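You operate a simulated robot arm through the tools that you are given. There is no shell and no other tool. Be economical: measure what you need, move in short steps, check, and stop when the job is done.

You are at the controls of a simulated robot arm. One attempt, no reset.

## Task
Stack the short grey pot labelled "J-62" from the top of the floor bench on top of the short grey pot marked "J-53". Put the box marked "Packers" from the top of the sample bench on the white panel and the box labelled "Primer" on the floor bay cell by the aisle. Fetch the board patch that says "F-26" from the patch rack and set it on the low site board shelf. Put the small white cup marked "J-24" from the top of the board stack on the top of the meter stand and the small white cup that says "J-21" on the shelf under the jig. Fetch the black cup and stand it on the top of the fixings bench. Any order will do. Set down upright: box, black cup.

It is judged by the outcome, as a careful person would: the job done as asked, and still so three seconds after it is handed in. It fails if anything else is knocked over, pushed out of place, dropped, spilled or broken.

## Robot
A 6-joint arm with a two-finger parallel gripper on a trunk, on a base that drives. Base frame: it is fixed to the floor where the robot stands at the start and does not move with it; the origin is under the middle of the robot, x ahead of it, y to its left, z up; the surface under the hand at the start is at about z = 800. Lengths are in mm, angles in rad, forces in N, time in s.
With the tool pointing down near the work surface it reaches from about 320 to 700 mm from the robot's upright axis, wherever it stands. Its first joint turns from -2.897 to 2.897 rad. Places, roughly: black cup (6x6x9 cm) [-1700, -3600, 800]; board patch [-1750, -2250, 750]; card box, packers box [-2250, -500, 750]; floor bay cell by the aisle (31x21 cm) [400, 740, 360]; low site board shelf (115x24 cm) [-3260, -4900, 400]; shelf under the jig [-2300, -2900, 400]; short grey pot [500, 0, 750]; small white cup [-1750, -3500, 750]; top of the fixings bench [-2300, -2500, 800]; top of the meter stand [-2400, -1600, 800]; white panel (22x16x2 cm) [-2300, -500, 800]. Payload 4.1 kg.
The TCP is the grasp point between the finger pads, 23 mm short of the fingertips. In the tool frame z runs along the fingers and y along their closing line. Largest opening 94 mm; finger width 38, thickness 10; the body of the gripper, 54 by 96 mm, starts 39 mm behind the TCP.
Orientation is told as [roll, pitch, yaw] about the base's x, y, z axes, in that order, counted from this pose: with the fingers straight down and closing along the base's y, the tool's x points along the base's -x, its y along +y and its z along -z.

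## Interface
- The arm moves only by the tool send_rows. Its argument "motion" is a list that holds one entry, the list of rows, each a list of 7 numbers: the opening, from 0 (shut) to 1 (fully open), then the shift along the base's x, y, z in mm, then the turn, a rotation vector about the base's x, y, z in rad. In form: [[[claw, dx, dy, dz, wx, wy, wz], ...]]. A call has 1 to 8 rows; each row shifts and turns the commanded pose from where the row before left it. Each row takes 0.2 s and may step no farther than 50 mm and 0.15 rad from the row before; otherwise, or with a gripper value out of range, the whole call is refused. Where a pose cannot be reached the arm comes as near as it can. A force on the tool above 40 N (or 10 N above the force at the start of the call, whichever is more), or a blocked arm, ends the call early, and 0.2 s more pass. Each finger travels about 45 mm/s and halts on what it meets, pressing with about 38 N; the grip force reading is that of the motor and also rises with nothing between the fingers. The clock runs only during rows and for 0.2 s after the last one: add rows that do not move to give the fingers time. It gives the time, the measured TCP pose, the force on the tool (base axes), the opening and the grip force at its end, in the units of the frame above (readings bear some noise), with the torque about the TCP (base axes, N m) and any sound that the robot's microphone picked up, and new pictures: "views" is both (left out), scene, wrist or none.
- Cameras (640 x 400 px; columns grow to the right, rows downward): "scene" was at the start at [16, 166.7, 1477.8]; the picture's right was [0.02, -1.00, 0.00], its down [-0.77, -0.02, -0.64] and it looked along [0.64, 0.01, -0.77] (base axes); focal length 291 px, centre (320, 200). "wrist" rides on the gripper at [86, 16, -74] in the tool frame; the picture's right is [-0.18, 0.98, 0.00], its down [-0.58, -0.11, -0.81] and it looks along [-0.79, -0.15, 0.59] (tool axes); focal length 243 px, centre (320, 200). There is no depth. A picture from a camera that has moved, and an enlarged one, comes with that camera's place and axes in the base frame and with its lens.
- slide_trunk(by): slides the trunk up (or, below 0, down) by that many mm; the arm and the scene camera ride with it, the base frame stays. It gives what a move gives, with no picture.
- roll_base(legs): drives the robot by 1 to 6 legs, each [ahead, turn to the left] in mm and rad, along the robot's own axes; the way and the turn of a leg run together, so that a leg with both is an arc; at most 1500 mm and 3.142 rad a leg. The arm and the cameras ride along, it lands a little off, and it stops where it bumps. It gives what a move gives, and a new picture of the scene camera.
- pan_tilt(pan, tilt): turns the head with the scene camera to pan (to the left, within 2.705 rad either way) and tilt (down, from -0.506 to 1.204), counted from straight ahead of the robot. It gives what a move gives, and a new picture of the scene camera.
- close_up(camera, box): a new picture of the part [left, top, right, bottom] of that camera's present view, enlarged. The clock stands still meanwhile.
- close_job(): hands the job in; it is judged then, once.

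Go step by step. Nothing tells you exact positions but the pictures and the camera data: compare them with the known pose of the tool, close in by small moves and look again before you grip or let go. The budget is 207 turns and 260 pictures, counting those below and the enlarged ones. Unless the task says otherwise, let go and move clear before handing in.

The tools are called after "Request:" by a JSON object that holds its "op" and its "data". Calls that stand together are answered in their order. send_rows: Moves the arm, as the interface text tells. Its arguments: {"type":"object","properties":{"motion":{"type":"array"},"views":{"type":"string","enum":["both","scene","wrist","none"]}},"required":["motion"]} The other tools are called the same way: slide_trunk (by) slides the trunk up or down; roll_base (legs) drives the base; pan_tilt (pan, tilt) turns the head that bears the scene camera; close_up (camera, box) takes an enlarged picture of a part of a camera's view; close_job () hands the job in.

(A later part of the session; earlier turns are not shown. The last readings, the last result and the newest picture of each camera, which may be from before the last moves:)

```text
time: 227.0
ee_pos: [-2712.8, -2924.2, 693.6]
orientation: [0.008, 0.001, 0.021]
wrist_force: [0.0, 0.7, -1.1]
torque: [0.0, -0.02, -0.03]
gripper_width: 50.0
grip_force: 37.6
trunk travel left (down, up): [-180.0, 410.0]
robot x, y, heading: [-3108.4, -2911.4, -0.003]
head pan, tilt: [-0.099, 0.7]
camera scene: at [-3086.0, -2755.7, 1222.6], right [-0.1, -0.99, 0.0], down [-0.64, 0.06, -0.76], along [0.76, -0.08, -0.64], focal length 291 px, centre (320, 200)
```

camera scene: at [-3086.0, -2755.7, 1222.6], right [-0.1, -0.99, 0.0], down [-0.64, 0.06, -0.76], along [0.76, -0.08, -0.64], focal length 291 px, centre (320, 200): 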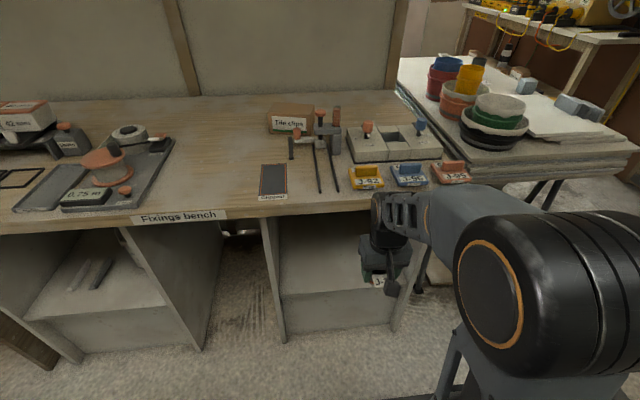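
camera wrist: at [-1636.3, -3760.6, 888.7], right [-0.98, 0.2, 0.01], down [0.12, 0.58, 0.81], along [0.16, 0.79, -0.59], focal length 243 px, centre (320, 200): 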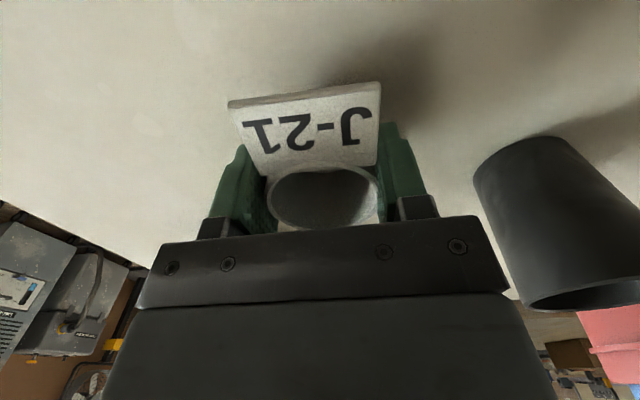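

The bay under the jig is roomy; its shelf seems nearer z ≈ 300 than 400, so I'll find it by contact. I lower the trunk fully and bring the cup down in front of it.

Request:
{"op": "slide_trunk", "data": {"by": -175}}

Request:
{"op": "send_rows", "data": {"motion": [[[0, 0, 8, -35, 0, 0, 0], [0, 0, 8, -30, 0, 0, 0], [0, 20, 8, -20, 0, 0, 0], [0, 40, 8, 0, 0, 0, 0], [0, 40, 8, 0, 0, 0, 0], [0, 0, 0, 0, 0, 0, 0]]], "views": "both"}}

```text
time: 228.9
ee_pos: [-2713.1, -2924.4, 520.1]
orientation: [0.006, 0.0, 0.019]
wrist_force: [0.2, 0.9, 0.2]
torque: [0.0, 0.0, -0.01]
gripper_width: 49.8
grip_force: 38.0
trunk travel left (down, up): [-5.0, 585.0]
robot x, y, heading: [-3111.7, -2914.6, -0.005]
head pan, tilt: [-0.099, 0.7]
```

```text
time: 230.3
ee_pos: [-2610.0, -2883.7, 431.2]
orientation: [0.007, 0.0, 0.019]
wrist_force: [0.8, 0.5, -0.6]
torque: [0.03, -0.05, -0.03]
gripper_width: 49.9
grip_force: 37.9
trunk travel left (down, up): [-5.0, 585.0]
robot x, y, heading: [-3107.5, -2914.2, 0.002]
head pan, tilt: [-0.099, 0.7]
camera scene: at [-3086.0, -2755.7, 1047.6], right [-0.1, -0.99, 0.0], down [-0.64, 0.06, -0.76], along [0.76, -0.08, -0.64], focal length 291 px, centre (320, 200)
camera wrist: at [-2696.5, -2869.2, 505.9], right [0.16, 0.99, 0.01], down [0.58, -0.1, 0.81], along [0.8, -0.13, -0.59], focal length 243 px, centre (320, 200)
```

scene: 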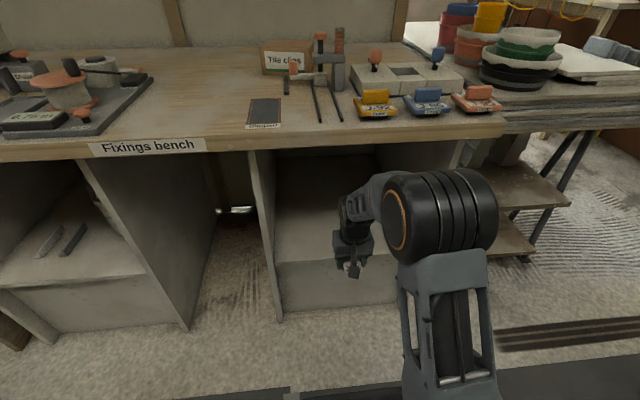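
wrist: 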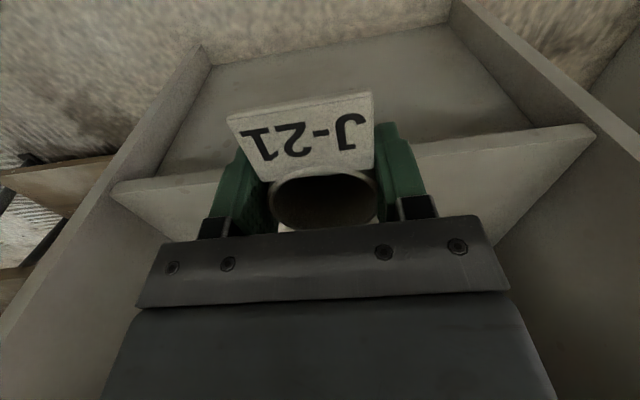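

The wrist view places the shelf edge at x ≈ -2516, z ≈ 320. I slide the cup in about 55 mm past the edge, then lower.

Request:
{"op": "send_rows", "data": {"motion": [[[0, 45, 0, 0, 0, 0, 0], [0, 45, 0, 0, 0, 0, 0], [0, 45, 0, 0, 0, 0, 0], [0, 18, 0, 0, 0, 0, 0], [0, 0, 0, -20, 0, 0, 0], [0, 0, 0, -20, 0, 0, 0], [0, 0, 0, 0, 0, 0, 0]]], "views": "both"}}

```text
time: 231.9
ee_pos: [-2457.7, -2885.9, 392.3]
orientation: [0.008, 0.0, 0.019]
wrist_force: [0.3, -0.6, -0.2]
torque: [0.01, 0.0, 0.0]
gripper_width: 50.2
grip_force: 38.6
trunk travel left (down, up): [-5.0, 585.0]
robot x, y, heading: [-3108.7, -2911.9, -0.004]
head pan, tilt: [-0.099, 0.7]
camera scene: at [-3086.0, -2755.7, 1047.6], right [-0.1, -0.99, 0.0], down [-0.64, 0.06, -0.76], along [0.76, -0.08, -0.64], focal length 291 px, centre (320, 200)
camera wrist: at [-2545.1, -2871.0, 466.5], right [0.16, 0.99, 0.01], down [0.58, -0.1, 0.81], along [0.8, -0.13, -0.59], focal length 243 px, centre (320, 200)
```

scene: 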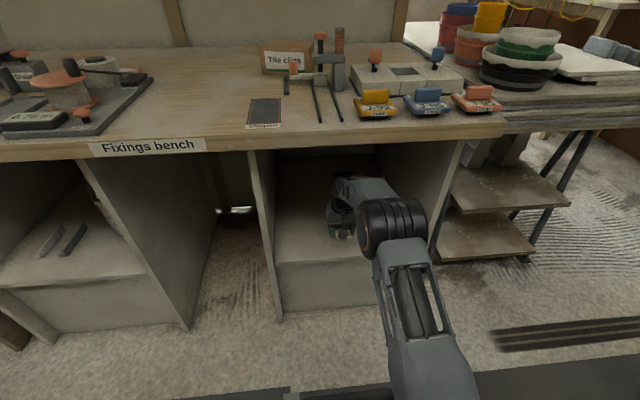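
wrist: 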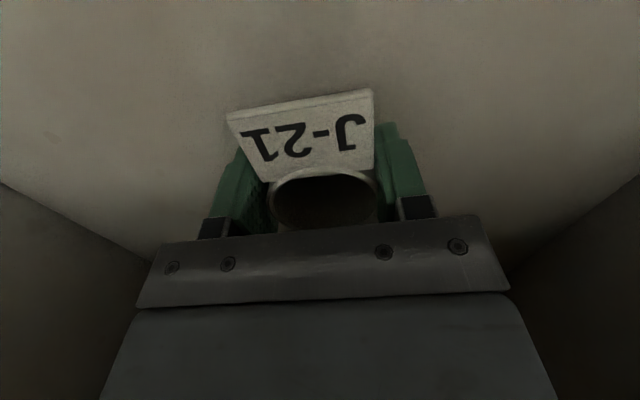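

The cup is over the shelf. I lower until contact.

Request:
{"op": "send_rows", "data": {"motion": [[[0, 0, 0, -10, 0, 0, 0], [0, 0, 0, -8, 0, 0, 0], [0, 0, 0, -6, 0, 0, 0], [0, 0, 0, 0, 0, 0, 0]]], "views": "wrist"}}

```text
time: 232.6
ee_pos: [-2456.8, -2885.3, 386.0]
orientation: [0.006, -0.015, 0.019]
wrist_force: [-3.0, 1.0, 17.0]
torque: [-0.11, 0.16, 0.04]
gripper_width: 50.0
grip_force: 38.0
trunk travel left (down, up): [-5.0, 585.0]
robot x, y, heading: [-3108.9, -2908.8, 0.002]
head pan, tilt: [-0.099, 0.7]
stopped in row 3: the force on the tool passed its limit at 46 N (the readings are from after the stop); the commanded pose is now the measured one
camera wrist: at [-2544.2, -2869.8, 459.1], right [0.16, 0.99, 0.01], down [0.57, -0.1, 0.81], along [0.8, -0.13, -0.58], focal length 243 px, centre (320, 200)
```

wrist: 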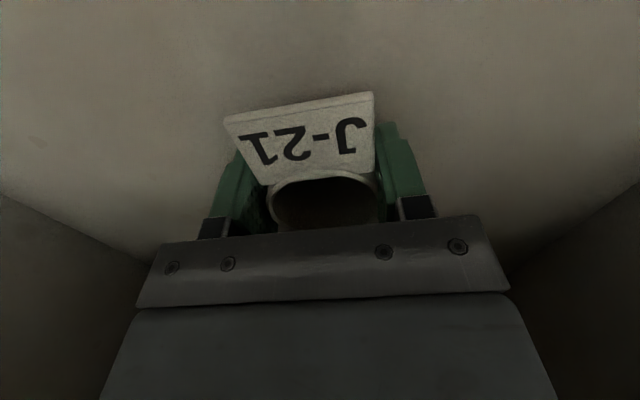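

Contact at z ≈ 387. I ease up a touch, open and lift, then back out.

Request:
{"op": "send_rows", "data": {"motion": [[[0, 0, 0, 1, 0, 0.015, 0], [0.4, 0, 0, 0, 0, 0, 0], [0.75, 0, 0, 0, 0, 0, 0], [0.85, 0, 0, 0, 0, 0, 0], [0.85, 0, 0, 0, 0, 0, 0], [0.85, 0, 0, 30, 0, 0, 0], [0.85, 0, 0, 35, 0, 0, 0], [0.85, -30, 0, 0, 0, 0, 0]]], "views": "wrist"}}

```text
time: 234.4
ee_pos: [-2486.1, -2883.1, 449.1]
orientation: [0.007, 0.006, 0.017]
wrist_force: [0.2, 0.3, -0.7]
torque: [0.04, 0.02, 0.04]
gripper_width: 79.7
grip_force: 0.2
trunk travel left (down, up): [-5.0, 585.0]
robot x, y, heading: [-3110.0, -2910.8, -0.001]
head pan, tilt: [-0.099, 0.7]
camera wrist: at [-2572.4, -2869.5, 524.0], right [0.17, 0.99, 0.01], down [0.59, -0.1, 0.8], along [0.79, -0.13, -0.6], focal length 243 px, centre (320, 200)
```

wrist: 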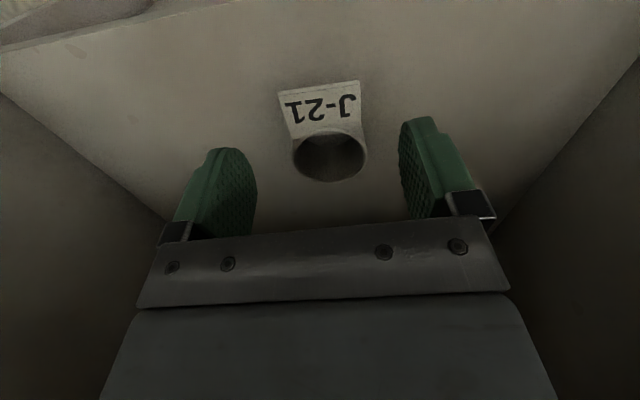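

J-21 stands on the shelf under the jig. I withdraw, raise the trunk and drive back to the board stack for J-24.

Request:
{"op": "send_rows", "data": {"motion": [[[0.85, -45, 0, 0, 0, 0, 0], [0.85, -45, 0, 0, 0, 0, 0], [0.85, -45, 0, 0, 0, 0, 0], [0.85, -45, 0, 0, 0, 0, 0], [0.85, -45, -10, 20, 0, 0, 0], [0.85, 0, -15, 40, 0, 0, 0], [0.85, 0, 0, 40, 0, 0, 0], [0.85, 0, 0, 0, 0, 0, 0]]], "views": "none"}}

Request:
{"op": "slide_trunk", "data": {"by": 400}}

Request:
{"op": "roll_base", "data": {"legs": [[0, -1.571], [1250, 0], [0, 1.571], [1240, 0], [0, 1.571]]}}

```text
refused: row 5 steps farther than a row can; nothing moved
```

```text
time: 235.8
ee_pos: [-2559.1, -2887.0, 469.0]
orientation: [-0.001, 0.251, 0.02]
wrist_force: [0.3, 0.7, -0.5]
torque: [-0.02, 0.0, -0.01]
gripper_width: 79.9
grip_force: 0.1
trunk travel left (down, up): [-107.0, 483.0]
robot x, y, heading: [-3111.8, -2914.6, 0.002]
head pan, tilt: [-0.099, 0.7]
stopped: the arm was blocked; the commanded pose is now the measured one
```

```text
time: 237.5
ee_pos: [-2574.5, -3056.2, 471.7]
orientation: [0.008, 0.236, -0.287]
wrist_force: [-0.2, 2.0, -0.1]
torque: [-0.18, -0.08, 0.01]
gripper_width: 79.8
grip_force: 0.1
trunk travel left (down, up): [-107.0, 483.0]
robot x, y, heading: [-3113.3, -2914.4, -0.324]
head pan, tilt: [-0.099, 0.7]
stopped in leg 1: the force on the tool passed its limit at 95 N (the readings are from after the stop); the commanded pose is now the measured one
camera scene: at [-3038.5, -2771.3, 1149.2], right [-0.41, -0.91, 0.0], down [-0.59, 0.26, -0.76], along [0.7, -0.31, -0.64], focal length 291 px, centre (320, 200)
```

scene: 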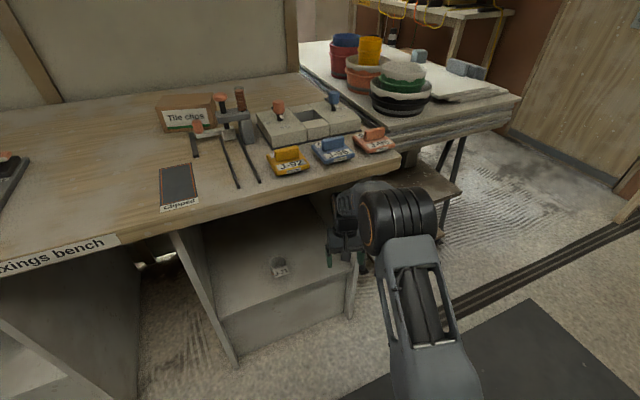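

A refused row let the next moves run with the arm still under the bench, so it got blocked; J-21 still stands and the bench looks undisturbed. I ease the hand away from the side panel and draw it straight out.

Request:
{"op": "send_rows", "data": {"motion": [[[0.85, -5, 20, -5, 0, 0, 0], [0.85, -20, 15, -10, 0, 0, 0], [0.85, -40, 5, 0, 0, 0, 0], [0.85, -45, 0, 0, 0, 0, 0], [0.85, -45, 0, 0, 0, 0, 0], [0.85, 0, 0, 0, 0, 0, 0]]], "views": "both"}}

```text
time: 238.9
ee_pos: [-2726.3, -3011.4, 455.5]
orientation: [0.008, 0.238, -0.287]
wrist_force: [-0.4, -0.1, 0.9]
torque: [-0.01, 0.0, 0.0]
gripper_width: 79.8
grip_force: 0.1
trunk travel left (down, up): [-107.0, 483.0]
robot x, y, heading: [-3108.9, -2914.4, -0.318]
head pan, tilt: [-0.099, 0.7]
camera scene: at [-3038.4, -2771.4, 1149.2], right [-0.41, -0.91, 0.0], down [-0.59, 0.26, -0.76], along [0.7, -0.31, -0.64], focal length 291 px, centre (320, 200)
camera wrist: at [-2785.8, -2977.6, 548.9], right [0.45, 0.89, -0.03], down [0.69, -0.33, 0.65], along [0.56, -0.32, -0.76], focal length 243 px, centre (320, 200)
```

scene: 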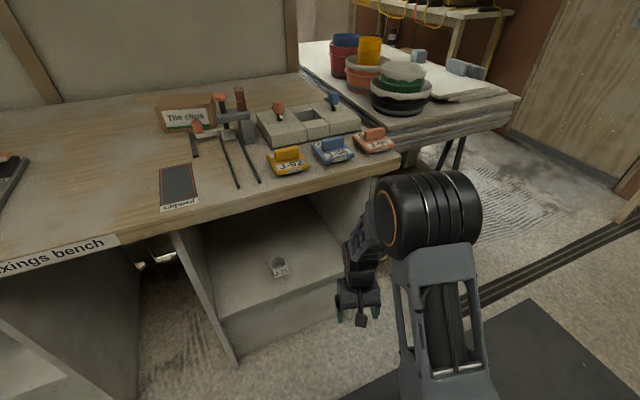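
wrist: 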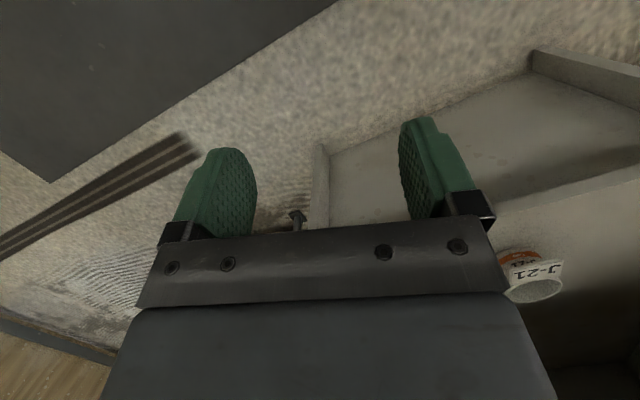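

The hand is out and J-21 is upright. I level the hand and draw in a bit more before raising anything.

Request:
{"op": "send_rows", "data": {"motion": [[[0.85, -20, 0, 0, -0.034, -0.114, 0], [0.85, -20, 10, 0, -0.034, -0.114, 0], [0.85, 0, 0, 0, 0, 0, 0]]], "views": "scene"}}

Request:
{"op": "close_up", "data": {"camera": "scene", "box": [100, 60, 420, 320]}}

```text
time: 239.7
ee_pos: [-2765.2, -3004.6, 457.3]
orientation: [0.008, -0.001, -0.285]
wrist_force: [0.4, -0.5, -0.1]
torque: [0.01, 0.02, -0.02]
gripper_width: 80.0
grip_force: 0.0
trunk travel left (down, up): [-107.0, 483.0]
robot x, y, heading: [-3110.9, -2911.2, -0.32]
head pan, tilt: [-0.099, 0.7]
camera scene: at [-3038.4, -2771.4, 1149.2], right [-0.41, -0.91, 0.0], down [-0.59, 0.26, -0.76], along [0.7, -0.31, -0.64], focal length 291 px, centre (320, 200)
```

scene: 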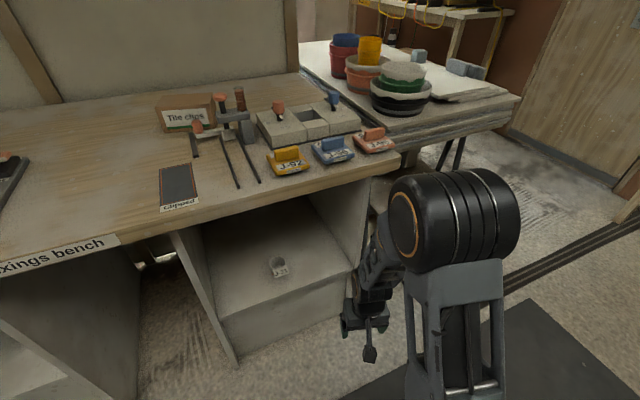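

```text
1.54 times, centred on (260, 190) of scene
camera zoom: at [-3038.4, -2771.4, 1149.2], right [-0.41, -0.91, 0.0], down [-0.59, 0.26, -0.76], along [0.7, -0.31, -0.64], focal length 447 px, centre (412, 215)
```

zoom: 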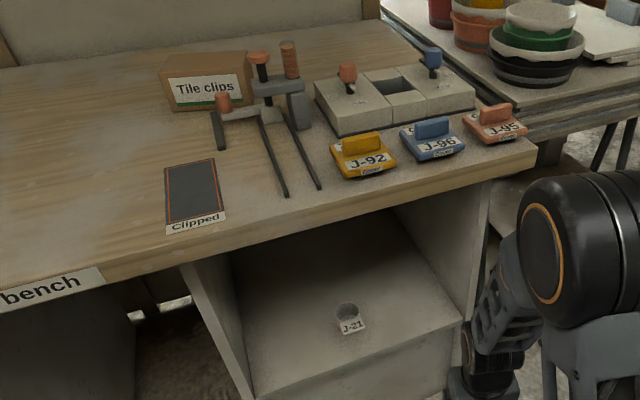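

Request:
{"op": "roll_base", "data": {"legs": [[-120, 0]]}}

Request:
{"op": "slide_trunk", "data": {"by": 343}}

```text
time: 241.0
ee_pos: [-2881.7, -2967.4, 457.3]
orientation: [0.007, 0.002, -0.287]
wrist_force: [-0.6, 0.3, -0.3]
torque: [-0.01, 0.03, 0.01]
gripper_width: 79.8
grip_force: 0.1
trunk travel left (down, up): [-107.0, 483.0]
robot x, y, heading: [-3225.7, -2871.6, -0.323]
head pan, tilt: [-0.099, 0.7]
camera scene: at [-3152.5, -2733.6, 1149.2], right [-0.41, -0.91, 0.0], down [-0.59, 0.26, -0.76], along [0.7, -0.31, -0.64], focal length 291 px, centre (320, 200)
```

scene: 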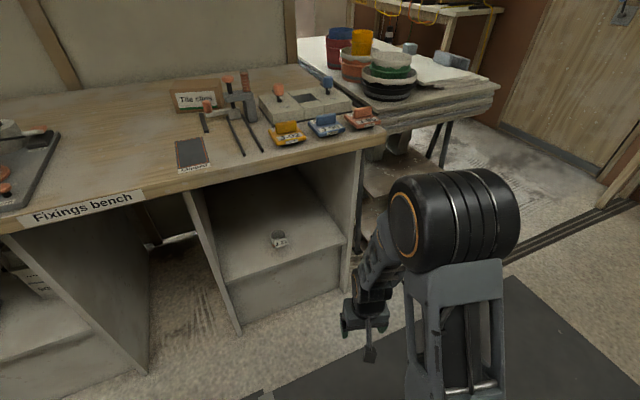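

```text
time: 244.3
ee_pos: [-2880.3, -2967.1, 799.6]
orientation: [0.009, -0.002, -0.288]
wrist_force: [0.7, -0.1, -0.7]
torque: [-0.04, 0.02, 0.01]
gripper_width: 80.0
grip_force: 0.1
trunk travel left (down, up): [-450.0, 140.0]
robot x, y, heading: [-3221.9, -2874.2, -0.318]
head pan, tilt: [-0.099, 0.7]
```

Clear. I raise the hand, and drive to the board stack's end.

Request:
{"op": "send_rows", "data": {"motion": [[[0.85, 0, 0, 45, 0, 0, 0], [0.85, 15, -5, 45, 0, 0, 0], [0.85, 15, -5, 45, 0, 0, 0], [0.85, 0, 0, 0, 0, 0, 0]]], "views": "none"}}

Request:
{"op": "roll_base", "data": {"legs": [[0, -1.25], [1285, 0], [0, 1.571], [1345, 0], [0, 1.571]]}}

Request:
{"op": "pan_tilt", "data": {"pan": -0.1, "tilt": 0.8}}

```text
time: 245.3
ee_pos: [-2854.3, -2973.4, 934.6]
orientation: [0.009, 0.002, -0.288]
wrist_force: [-0.7, -0.4, -0.1]
torque: [0.0, 0.01, -0.01]
gripper_width: 80.0
grip_force: 0.0
trunk travel left (down, up): [-450.0, 140.0]
robot x, y, heading: [-3226.5, -2873.0, -0.324]
head pan, tilt: [-0.099, 0.7]
```

```text
time: 268.9
ee_pos: [-1890.3, -3788.6, 934.5]
orientation: [0.007, -0.002, 1.607]
wrist_force: [-0.1, 0.0, -0.3]
torque: [0.02, -0.01, -0.03]
gripper_width: 80.1
grip_force: 0.0
trunk travel left (down, up): [-450.0, 140.0]
robot x, y, heading: [-1870.5, -4173.7, 1.571]
head pan, tilt: [-0.099, 0.7]
camera scene: at [-2026.3, -4148.7, 1492.2], right [1.0, -0.1, 0.0], down [-0.06, -0.64, -0.76], along [0.08, 0.76, -0.64], focal length 291 px, centre (320, 200)
```

scene: 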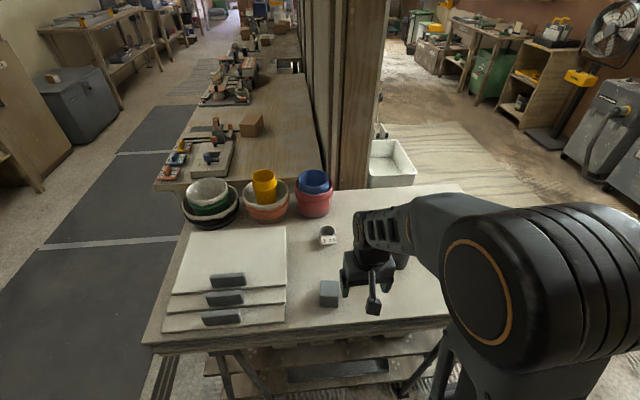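

```text
time: 269.5
ee_pos: [-1891.2, -3788.0, 935.3]
orientation: [0.01, 0.003, 1.605]
wrist_force: [1.1, -0.2, -0.3]
torque: [-0.02, -0.01, -0.02]
gripper_width: 79.8
grip_force: 0.1
trunk travel left (down, up): [-450.0, 140.0]
robot x, y, heading: [-1865.0, -4171.6, 1.577]
head pan, tilt: [-0.099, 0.799]
camera scene: at [-2026.7, -4152.9, 1484.0], right [1.0, -0.1, 0.0], down [-0.07, -0.71, -0.7], along [0.07, 0.69, -0.72], focal length 291 px, centre (320, 200)
```

scene: 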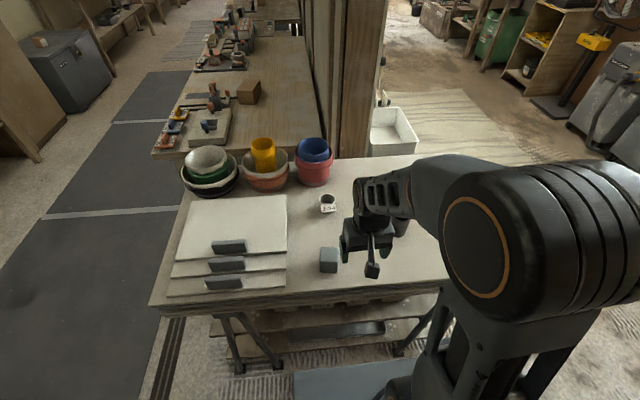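

J-24 is near [-1940, -3500]. I move over toward it.

Request:
{"op": "send_rows", "data": {"motion": [[[0.85, -8, 42, 0, 0, 0, 0], [0.85, -8, 42, 0, 0, 0, 0], [0.85, -8, 42, 0, 0, 0, 0], [0.85, -8, 42, 0, 0, 0, 0], [0.85, -8, 42, -10, 0, 0, 0], [0.85, -9, 30, -20, 0, 0, 0], [0.85, 0, 30, -20, 0, 0, 0], [0.85, 0, 0, 0, 0, 0, 0]]], "views": "wrist"}}

```text
time: 271.3
ee_pos: [-1941.9, -3516.0, 885.8]
orientation: [0.008, 0.004, 1.605]
wrist_force: [-0.3, -0.2, -0.2]
torque: [-0.01, 0.01, 0.0]
gripper_width: 79.9
grip_force: 0.1
trunk travel left (down, up): [-450.0, 140.0]
robot x, y, heading: [-1869.7, -4167.2, 1.573]
head pan, tilt: [-0.099, 0.799]
camera wrist: at [-1954.3, -3601.6, 961.3], right [-0.99, 0.15, 0.01], down [0.1, 0.59, 0.8], along [0.12, 0.8, -0.59], focal length 243 px, centre (320, 200)
```

wrist: 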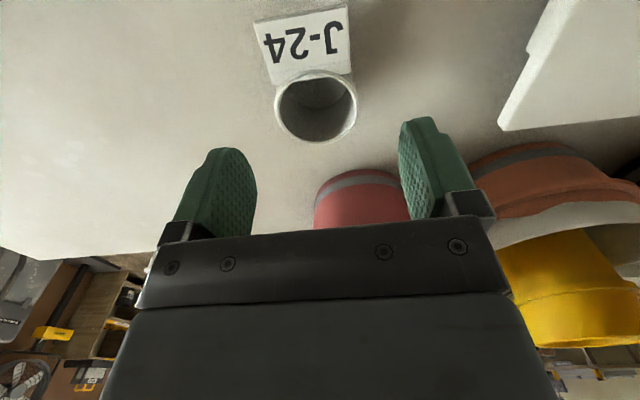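

J-24 lies at [-1939, -3515]; the stacked tubs just beyond are tall, so I tilt the hand back about 20° (the closing line stays along x) to keep the wrist clear of them, then descend.

Request:
{"op": "send_rows", "data": {"motion": [[[0.85, 2, 0, 0, 0.12, 0, 0], [0.85, 0, 0, 0, 0.12, 0, 0], [0.85, 0, 0, 0, 0.11, 0, 0], [0.85, 0, 0, -20, 0, 0, 0], [0.85, 0, 0, -20, 0, 0, 0], [0.85, 0, 0, 0, 0, 0, 0]]], "views": "both"}}

```text
time: 272.7
ee_pos: [-1938.2, -3519.6, 843.7]
orientation: [-0.003, -0.349, 1.607]
wrist_force: [0.1, -0.1, -1.1]
torque: [0.01, -0.01, 0.0]
gripper_width: 79.7
grip_force: 0.0
trunk travel left (down, up): [-450.0, 140.0]
robot x, y, heading: [-1863.7, -4169.5, 1.573]
head pan, tilt: [-0.099, 0.799]
camera scene: at [-2026.7, -4152.8, 1483.9], right [1.0, -0.1, 0.0], down [-0.07, -0.71, -0.7], along [0.07, 0.69, -0.72], focal length 291 px, centre (320, 200)
camera wrist: at [-1950.6, -3626.8, 883.6], right [-0.99, 0.14, 0.06], down [0.1, 0.27, 0.96], along [0.12, 0.95, -0.28], focal length 243 px, centre (320, 200)
```

scene: 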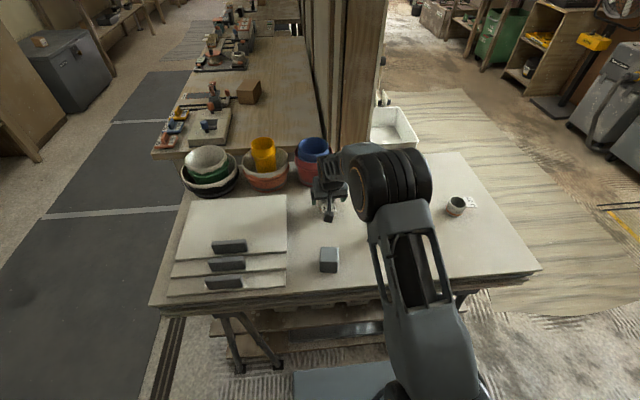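
wrist: 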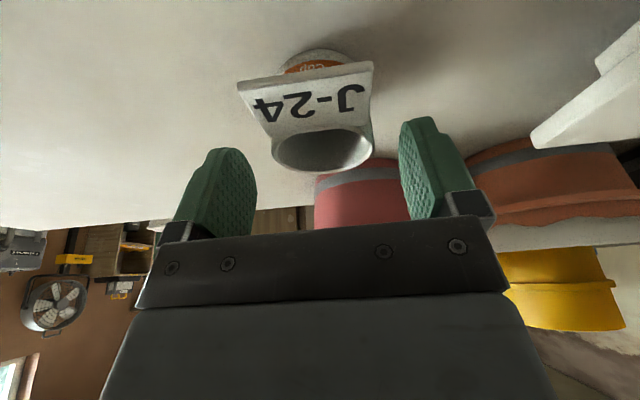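

Request:
{"op": "send_rows", "data": {"motion": [[[0.85, 0, 4, -12, 0, 0, 0], [0.85, 0, 0, -13, 0, 0, 0], [0.85, 0, 0, 0, 0, 0, 0], [0.4, 0, 0, 0, 0, 0, 0], [0, 0, 0, 0, 0, 0, 0], [0, 0, 0, 0, 0, 0, 0], [0, 0, 0, 0, 0, 0, 0], [0, 0, 0, 0, 0, 0, 0]]], "views": "wrist"}}

```text
time: 274.5
ee_pos: [-1937.3, -3514.9, 819.7]
orientation: [-0.003, -0.349, 1.607]
wrist_force: [-0.4, -0.1, 0.7]
torque: [-0.01, -0.01, 0.02]
gripper_width: 50.3
grip_force: 37.6
trunk travel left (down, up): [-450.0, 140.0]
robot x, y, heading: [-1866.9, -4172.3, 1.574]
head pan, tilt: [-0.099, 0.799]
camera wrist: at [-1950.0, -3622.1, 859.5], right [-0.99, 0.14, 0.06], down [0.1, 0.27, 0.96], along [0.12, 0.95, -0.28], focal length 243 px, centre (320, 200)
```

wrist: 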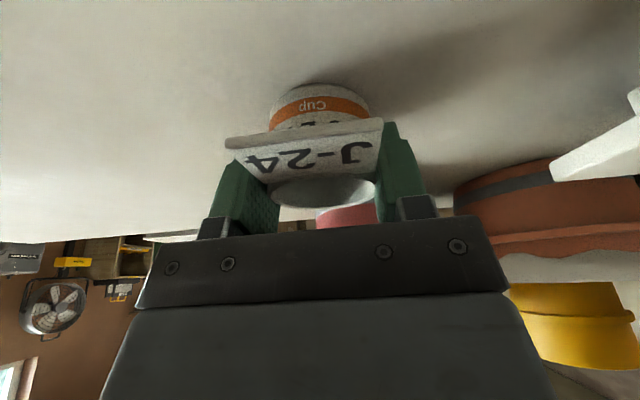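

J-24 is held. I lift and draw in.

Request:
{"op": "send_rows", "data": {"motion": [[[0, 0, 0, 25, 0, 0, 0], [0, 0, -5, 45, 0, 0, 0], [0, 0, -15, 45, 0, 0, 0], [0, 10, -40, 20, 0, 0, 0], [0, 10, -45, 10, 0, 0, 0], [0, 15, -45, 0, 0, 0, 0], [0, 15, -45, 0, 0, 0, 0], [0, 0, -45, 0, 0, 0, 0]]], "views": "scene"}}

Request:
{"op": "close_up", "data": {"camera": "scene", "box": [60, 0, 380, 160]}}

```text
time: 276.3
ee_pos: [-1885.2, -3753.6, 962.7]
orientation: [-0.003, -0.347, 1.61]
wrist_force: [0.5, 0.8, -0.1]
torque: [-0.03, 0.0, 0.04]
gripper_width: 50.1
grip_force: 37.9
trunk travel left (down, up): [-450.0, 140.0]
robot x, y, heading: [-1865.3, -4167.2, 1.576]
head pan, tilt: [-0.099, 0.799]
camera scene: at [-2026.5, -4153.1, 1483.9], right [1.0, -0.1, 0.0], down [-0.07, -0.71, -0.7], along [0.07, 0.69, -0.72], focal length 291 px, centre (320, 200)
```

scene: 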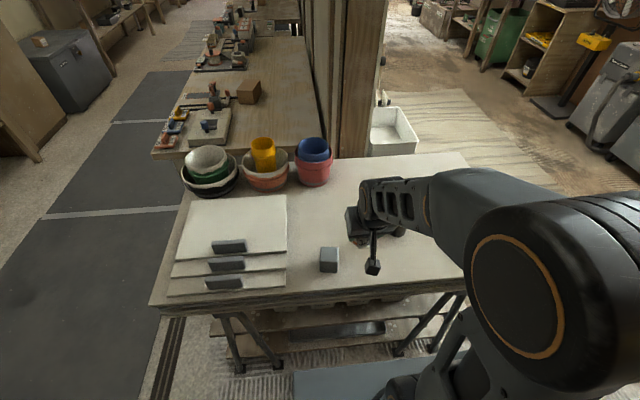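

```text
2.00 times, centred on (220, 80) of scene
camera zoom: at [-2026.5, -4153.1, 1483.9], right [1.0, -0.1, 0.0], down [-0.07, -0.71, -0.7], along [0.07, 0.69, -0.72], focal length 581 px, centre (520, 440)
```

zoom: 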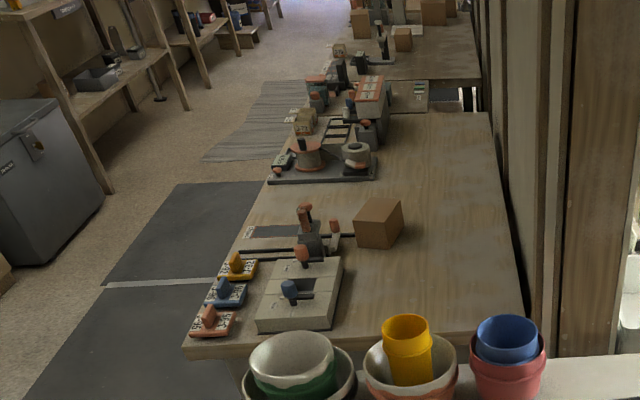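

Now I drive J-24 to the far aisle and up to about y = -1750, looking toward the bench.

Request:
{"op": "pan_tilt", "data": {"pan": -1.1, "tilt": 0.6}}

Request:
{"op": "roll_base", "data": {"legs": [[0, 1.566], [1240, 0], [0, -1.571], [1250, 0], [1150, 0]]}}

```text
time: 277.6
ee_pos: [-1886.1, -3752.3, 962.9]
orientation: [-0.005, -0.348, 1.607]
wrist_force: [-0.2, -1.1, -0.6]
torque: [0.02, 0.0, 0.04]
gripper_width: 50.0
grip_force: 38.5
trunk travel left (down, up): [-450.0, 140.0]
robot x, y, heading: [-1866.7, -4175.9, 1.573]
head pan, tilt: [-1.1, 0.6]
camera scene: at [-1955.9, -4192.9, 1500.8], right [0.46, -0.89, 0.0], down [-0.5, -0.26, -0.83], along [0.73, 0.38, -0.57], focal length 291 px, centre (320, 200)
```

scene: 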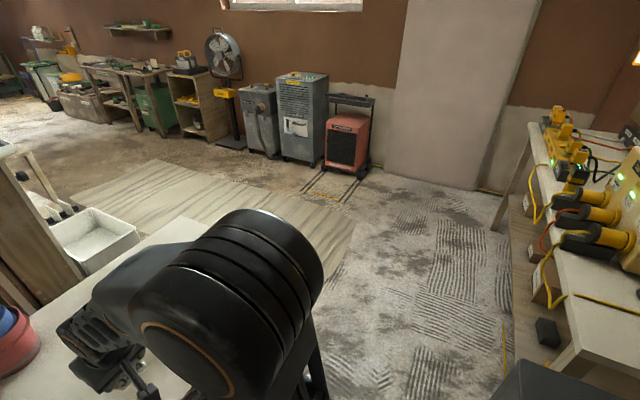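

```text
time: 289.8
ee_pos: [-3442.8, -3994.3, 962.9]
orientation: [-0.004, -0.348, 2.541]
wrist_force: [-1.3, -0.5, -0.9]
torque: [-0.01, -0.01, 0.0]
gripper_width: 50.1
grip_force: 38.2
trunk travel left (down, up): [-450.0, 140.0]
robot x, y, heading: [-3094.7, -4228.6, 2.511]
head pan, tilt: [-1.1, 0.6]
stopped in leg 3: the robot was blocked; the commanded pose is now the measured one
camera scene: at [-3131.1, -4312.5, 1500.8], right [0.99, -0.16, 0.0], down [-0.09, -0.56, -0.83], along [0.13, 0.81, -0.56], focal length 291 px, centre (320, 200)
```

scene: 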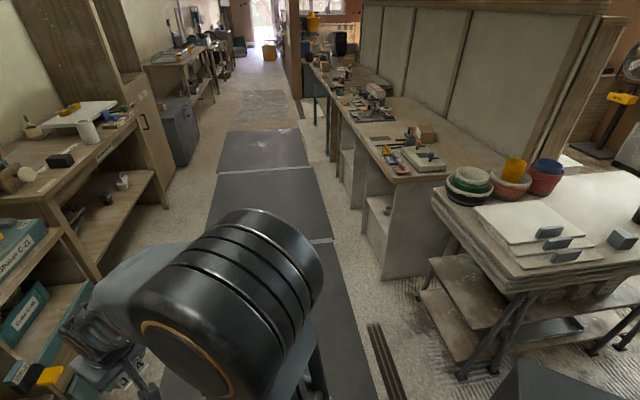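

The turn was blocked, perhaps the base's rear met the bin. I look back to check.

Request:
{"op": "pan_tilt", "data": {"pan": 2.2, "tilt": 1.0}}

```text
time: 292.6
ee_pos: [-3441.9, -3994.5, 962.5]
orientation: [-0.003, -0.347, 2.539]
wrist_force: [0.7, 0.0, -1.2]
torque: [-0.01, 0.04, -0.01]
gripper_width: 50.2
grip_force: 37.9
trunk travel left (down, up): [-450.0, 140.0]
robot x, y, heading: [-3096.6, -4229.4, 2.51]
head pan, tilt: [2.201, 1.0]
camera scene: at [-3144.9, -4469.4, 1468.8], right [-1.0, 0.0, 0.0], down [0.0, 0.84, -0.54], along [0.0, -0.54, -0.84], focal length 291 px, centre (320, 200)
```

scene: 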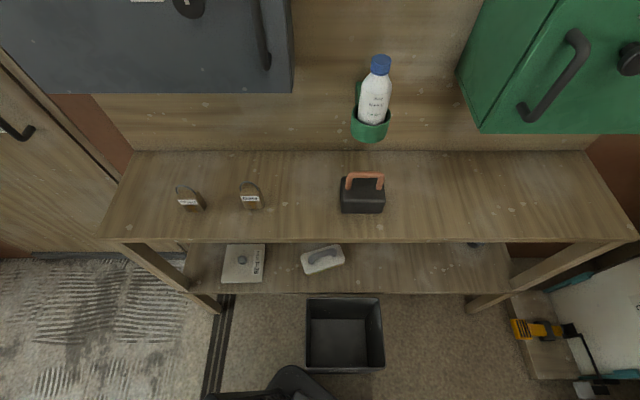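

The base corner stopped against the bin, which stands where it was within my measuring error. I drive forward away from it, then finish the turn.

Request:
{"op": "roll_base", "data": {"legs": [[260, 0]]}}

Request:
{"op": "roll_base", "data": {"legs": [[0, -1.04], [600, 0]]}}

```text
time: 294.4
ee_pos: [-3644.5, -3842.0, 962.5]
orientation: [-0.004, -0.35, 2.536]
wrist_force: [-0.1, 0.2, -0.8]
torque: [0.01, 0.01, 0.02]
gripper_width: 50.1
grip_force: 38.6
trunk travel left (down, up): [-450.0, 140.0]
robot x, y, heading: [-3297.0, -4075.5, 2.511]
head pan, tilt: [2.201, 1.0]
camera scene: at [-3351.0, -4318.5, 1468.8], right [-1.0, 0.01, 0.0], down [0.0, 0.84, -0.54], along [0.0, -0.54, -0.84], focal length 291 px, centre (320, 200)
```

scene: 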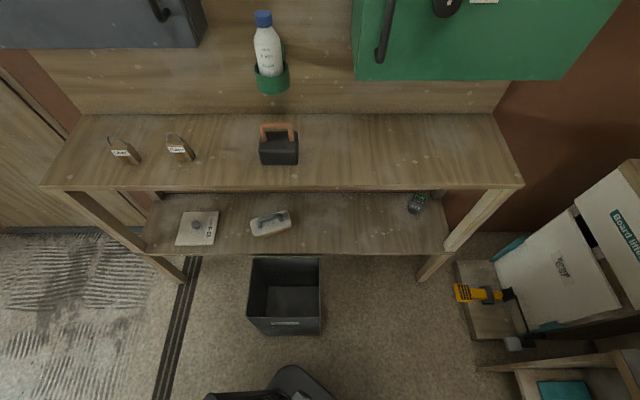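

```text
time: 300.4
ee_pos: [-3202.9, -3075.4, 961.6]
orientation: [-0.002, -0.348, 1.486]
wrist_force: [0.8, -0.1, -0.2]
torque: [-0.01, 0.0, 0.02]
gripper_width: 50.0
grip_force: 37.6
trunk travel left (down, up): [-450.0, 140.0]
robot x, y, heading: [-3234.6, -3491.8, 1.455]
head pan, tilt: [2.201, 1.0]
camera scene: at [-3466.5, -3570.2, 1468.8], right [-0.5, 0.87, 0.0], down [0.73, 0.42, -0.54], along [-0.47, -0.27, -0.84], focal length 291 px, centre (320, 200)
```

scene: 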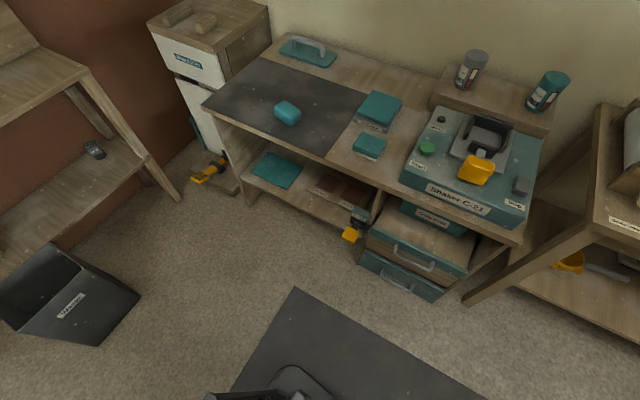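

The bin stands square in its place. I continue up the aisle to about y = -1750.

Request:
{"op": "pan_tilt", "data": {"pan": -1.0, "tilt": 0.6}}

Request:
{"op": "roll_base", "data": {"legs": [[0, 0.06], [1500, 0], [200, 0]]}}

```text
time: 303.1
ee_pos: [-3202.6, -3075.3, 962.7]
orientation: [-0.004, -0.35, 1.489]
wrist_force: [0.8, 0.4, -0.8]
torque: [0.0, 0.01, 0.02]
gripper_width: 50.4
grip_force: 38.2
trunk travel left (down, up): [-450.0, 140.0]
robot x, y, heading: [-3231.6, -3491.5, 1.465]
head pan, tilt: [-1.0, 0.6]
camera scene: at [-3326.8, -3496.5, 1500.8], right [0.44, -0.9, 0.0], down [-0.51, -0.25, -0.83], along [0.74, 0.37, -0.56], focal length 291 px, centre (320, 200)
```

scene: 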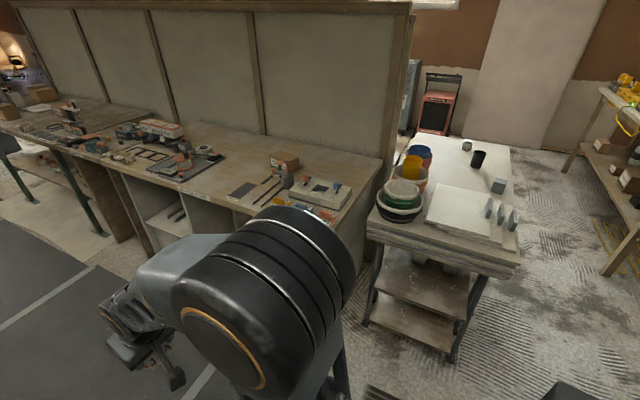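

```text
time: 312.0
ee_pos: [-3179.1, -1421.1, 963.2]
orientation: [-0.003, -0.347, 1.579]
wrist_force: [-0.8, -0.4, 0.0]
torque: [0.01, 0.0, -0.05]
gripper_width: 50.2
grip_force: 37.9
trunk travel left (down, up): [-450.0, 140.0]
robot x, y, heading: [-3175.8, -1844.8, 1.551]
head pan, tilt: [-1.0, 0.6]
camera scene: at [-3266.6, -1851.9, 1500.8], right [0.52, -0.85, 0.0], down [-0.48, -0.29, -0.83], along [0.7, 0.43, -0.56], focal length 291 px, centre (320, 200)
```

scene: 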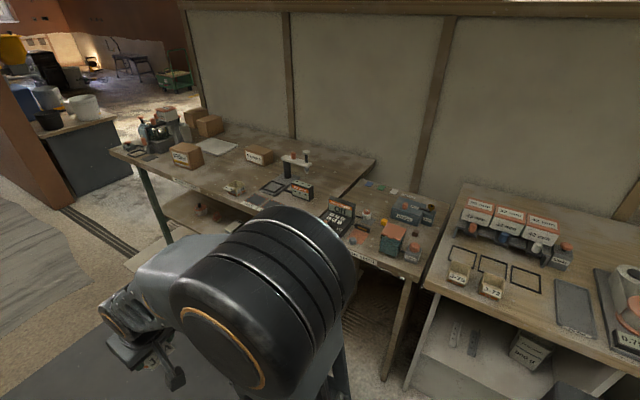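

Request:
{"op": "close_up", "data": {"camera": "scene", "box": [110, 90, 330, 230]}}

Request:
{"op": "close_up", "data": {"camera": "scene", "box": [290, 150, 640, 380]}}

```text
2.86 times, centred on (220, 160) of scene
camera zoom: at [-3266.6, -1851.9, 1500.8], right [0.52, -0.85, 0.0], down [-0.48, -0.29, -0.83], along [0.7, 0.43, -0.56], focal length 830 px, centre (606, 314)
```

zoom: 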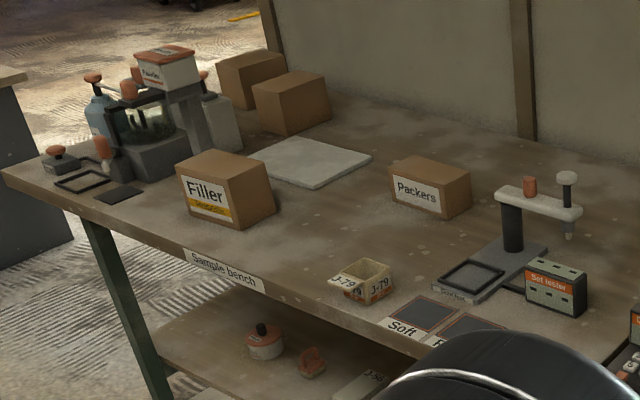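

```text
1.74 times, centred on (465, 265) of scene
camera zoom: at [-3266.6, -1851.9, 1500.8], right [0.52, -0.85, 0.0], down [-0.48, -0.29, -0.83], along [0.7, 0.43, -0.56], focal length 506 px, centre (68, 87)
```

zoom: 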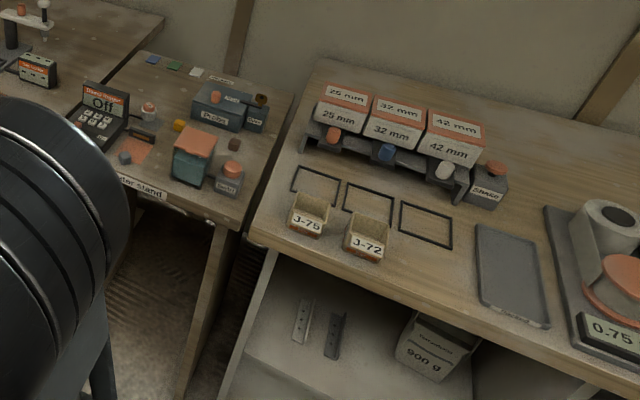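

The sample bench holds "Packers", "Filler", two back cartons and the white panel; the meter stand is the narrow table at [-2400, -1650]. I raise the trunk a little and drive up in front of it.

Request:
{"op": "slide_trunk", "data": {"by": 100}}

Request:
{"op": "roll_base", "data": {"legs": [[0, -0.738], [190, 0], [0, -0.813]]}}

Request:
{"op": "pan_tilt", "data": {"pan": -0.1, "tilt": 0.85}}

```text
time: 313.3
ee_pos: [-3179.7, -1422.0, 1063.1]
orientation: [-0.003, -0.35, 1.579]
wrist_force: [-0.3, 0.0, -0.9]
torque: [0.0, 0.01, -0.01]
gripper_width: 49.8
grip_force: 37.5
trunk travel left (down, up): [-550.0, 40.0]
robot x, y, heading: [-3172.9, -1842.9, 1.55]
head pan, tilt: [-1.0, 0.6]
```

```text
time: 318.9
ee_pos: [-2624.8, -1688.5, 1061.7]
orientation: [-0.003, -0.349, 0.036]
wrist_force: [0.0, 0.2, 1.0]
torque: [-0.03, -0.02, 0.0]
gripper_width: 50.1
grip_force: 38.3
trunk travel left (down, up): [-550.0, 40.0]
robot x, y, heading: [-3045.0, -1708.3, 0.009]
head pan, tilt: [-1.0, 0.6]
camera scene: at [-3056.3, -1616.1, 1600.8], right [-0.84, -0.55, 0.0], down [-0.31, 0.47, -0.83], along [0.45, -0.69, -0.56], focal length 291 px, centre (320, 200)
```

scene: 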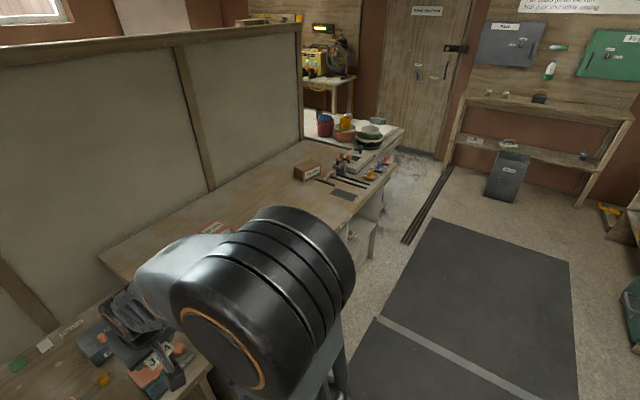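

```text
time: 320.1
ee_pos: [-2623.0, -1688.6, 1063.1]
orientation: [-0.004, -0.351, 0.036]
wrist_force: [-0.2, 0.5, -0.4]
torque: [0.02, 0.03, 0.02]
gripper_width: 50.0
grip_force: 37.7
trunk travel left (down, up): [-550.0, 40.0]
robot x, y, heading: [-3042.1, -1706.2, 0.01]
head pan, tilt: [-0.099, 0.85]
camera scene: at [-3026.8, -1549.2, 1579.9], right [-0.09, -1.0, 0.0], down [-0.75, 0.07, -0.66], along [0.66, -0.06, -0.75], focal length 291 px, centre (320, 200)
```

scene: 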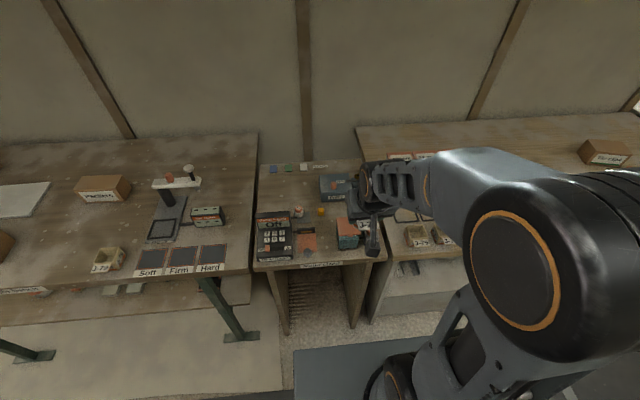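

Request:
{"op": "close_up", "data": {"camera": "scene", "box": [240, 150, 400, 280]}}

Request:
{"op": "close_up", "data": {"camera": "scene", "box": [0, 140, 270, 320]}}

```text
3.08 times, centred on (320, 215) of scene
camera zoom: at [-3026.8, -1549.2, 1579.9], right [-0.09, -1.0, 0.0], down [-0.75, 0.07, -0.66], along [0.66, -0.06, -0.75], focal length 894 px, centre (320, 154)
```

zoom: 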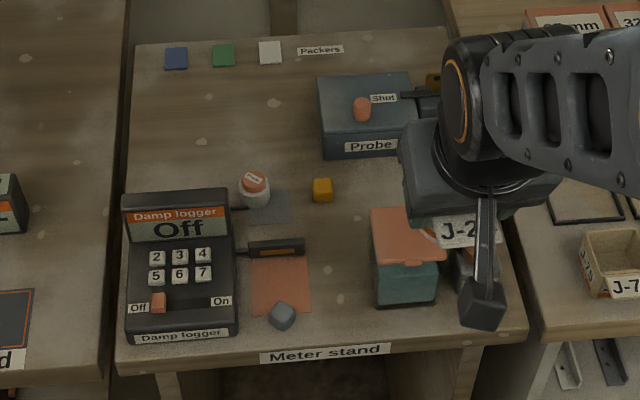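

```text
2.22 times, centred on (135, 230) of scene
camera zoom: at [-3026.8, -1549.2, 1579.9], right [-0.09, -1.0, 0.0], down [-0.75, 0.07, -0.66], along [0.66, -0.06, -0.75], focal length 646 px, centre (731, 133)
```

zoom: 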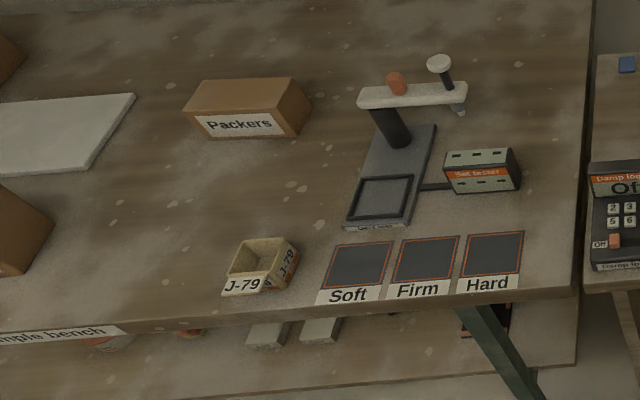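

There is free space at the back-left of the meter stand, near [-2275, -1500]. I sidestep the base left and go a little closer.

Request:
{"op": "roll_base", "data": {"legs": [[0, 1.55], [150, 0], [0, -1.56], [80, 0]]}}

```text
time: 329.8
ee_pos: [-2545.3, -1544.7, 1063.1]
orientation: [-0.003, -0.348, 0.02]
wrist_force: [0.4, 0.0, 0.5]
torque: [-0.02, 0.02, 0.0]
gripper_width: 49.9
grip_force: 37.8
trunk travel left (down, up): [-550.0, 40.0]
robot x, y, heading: [-2964.6, -1553.8, -0.013]
head pan, tilt: [-0.099, 0.85]
camera scene: at [-2944.8, -1399.8, 1579.9], right [-0.11, -0.99, 0.0], down [-0.75, 0.08, -0.66], along [0.66, -0.07, -0.75], focal length 291 px, centre (320, 200)
```

scene: 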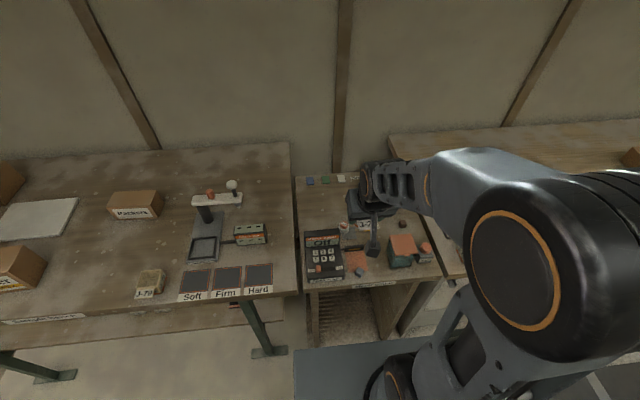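

The target spot is [-2280, -1482]. I carry the cup above it, staying high.

Request:
{"op": "send_rows", "data": {"motion": [[[0, 44, 10, 0, 0, 0, 0], [0, 44, 10, 0, 0, 0, 0], [0, 44, 10, -10, 0, 0, 0], [0, 44, 11, -20, 0, 0, 0], [0, 44, 11, -20, 0, 0, 0], [0, 44, 11, -20, 0, 0, 0], [0, 0, 0, -40, 0, 0, 0], [0, 0, 0, 0, 0, 0, 0]]], "views": "both"}}

```text
time: 331.6
ee_pos: [-2276.0, -1484.1, 952.2]
orientation: [-0.003, -0.349, 0.02]
wrist_force: [0.1, 0.4, -0.4]
torque: [-0.02, -0.03, 0.0]
gripper_width: 50.0
grip_force: 37.6
trunk travel left (down, up): [-550.0, 40.0]
robot x, y, heading: [-2964.5, -1557.7, -0.01]
head pan, tilt: [-0.099, 0.85]
camera scene: at [-2945.9, -1399.8, 1579.9], right [-0.11, -0.99, 0.0], down [-0.75, 0.08, -0.66], along [0.66, -0.07, -0.75], focal length 291 px, centre (320, 200)
camera wrist: at [-2383.4, -1469.9, 991.5], right [0.15, 0.99, 0.06], down [0.27, -0.1, 0.96], along [0.95, -0.13, -0.28], focal length 243 px, centre (320, 200)
```

scene: 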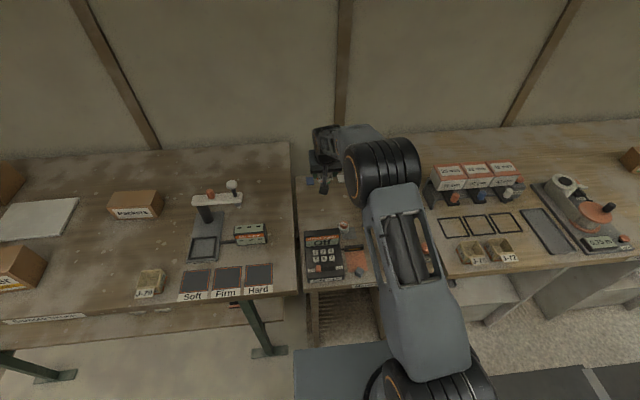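
wrist: 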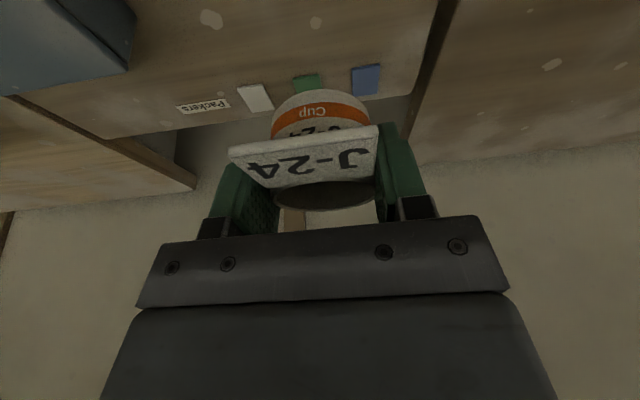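

The spot below is clear of the chips. I lower the cup.

Request:
{"op": "send_rows", "data": {"motion": [[[0, 0, 0, -30, 0, 0, 0], [0, 0, 0, -30, 0, 0, 0], [0, 0, 0, -25, 0, 0, 0], [0, 0, 0, -6, 0, 0, 0], [0, 0, 0, -5, 0, 0, 0], [0, 0, 0, -5, 0, 0, 0], [0, 0, 0, -5, 0, 0, 0], [0, 0, 0, 0, 0, 0, 0]]], "views": "wrist"}}

```text
time: 333.4
ee_pos: [-2279.9, -1480.8, 846.9]
orientation: [-0.003, -0.348, 0.021]
wrist_force: [0.4, 0.0, -0.4]
torque: [-0.03, 0.03, -0.05]
gripper_width: 50.1
grip_force: 38.3
trunk travel left (down, up): [-550.0, 40.0]
robot x, y, heading: [-2967.0, -1553.7, -0.001]
head pan, tilt: [-0.099, 0.85]
camera wrist: at [-2387.0, -1466.5, 886.1], right [0.15, 0.99, 0.06], down [0.27, -0.1, 0.96], along [0.95, -0.13, -0.28], focal length 243 px, centre (320, 200)
```

wrist: 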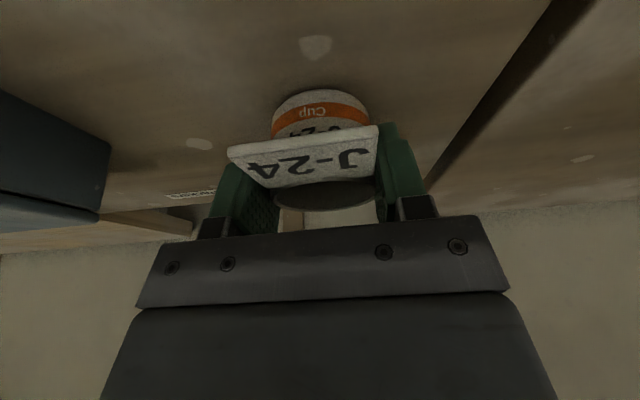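

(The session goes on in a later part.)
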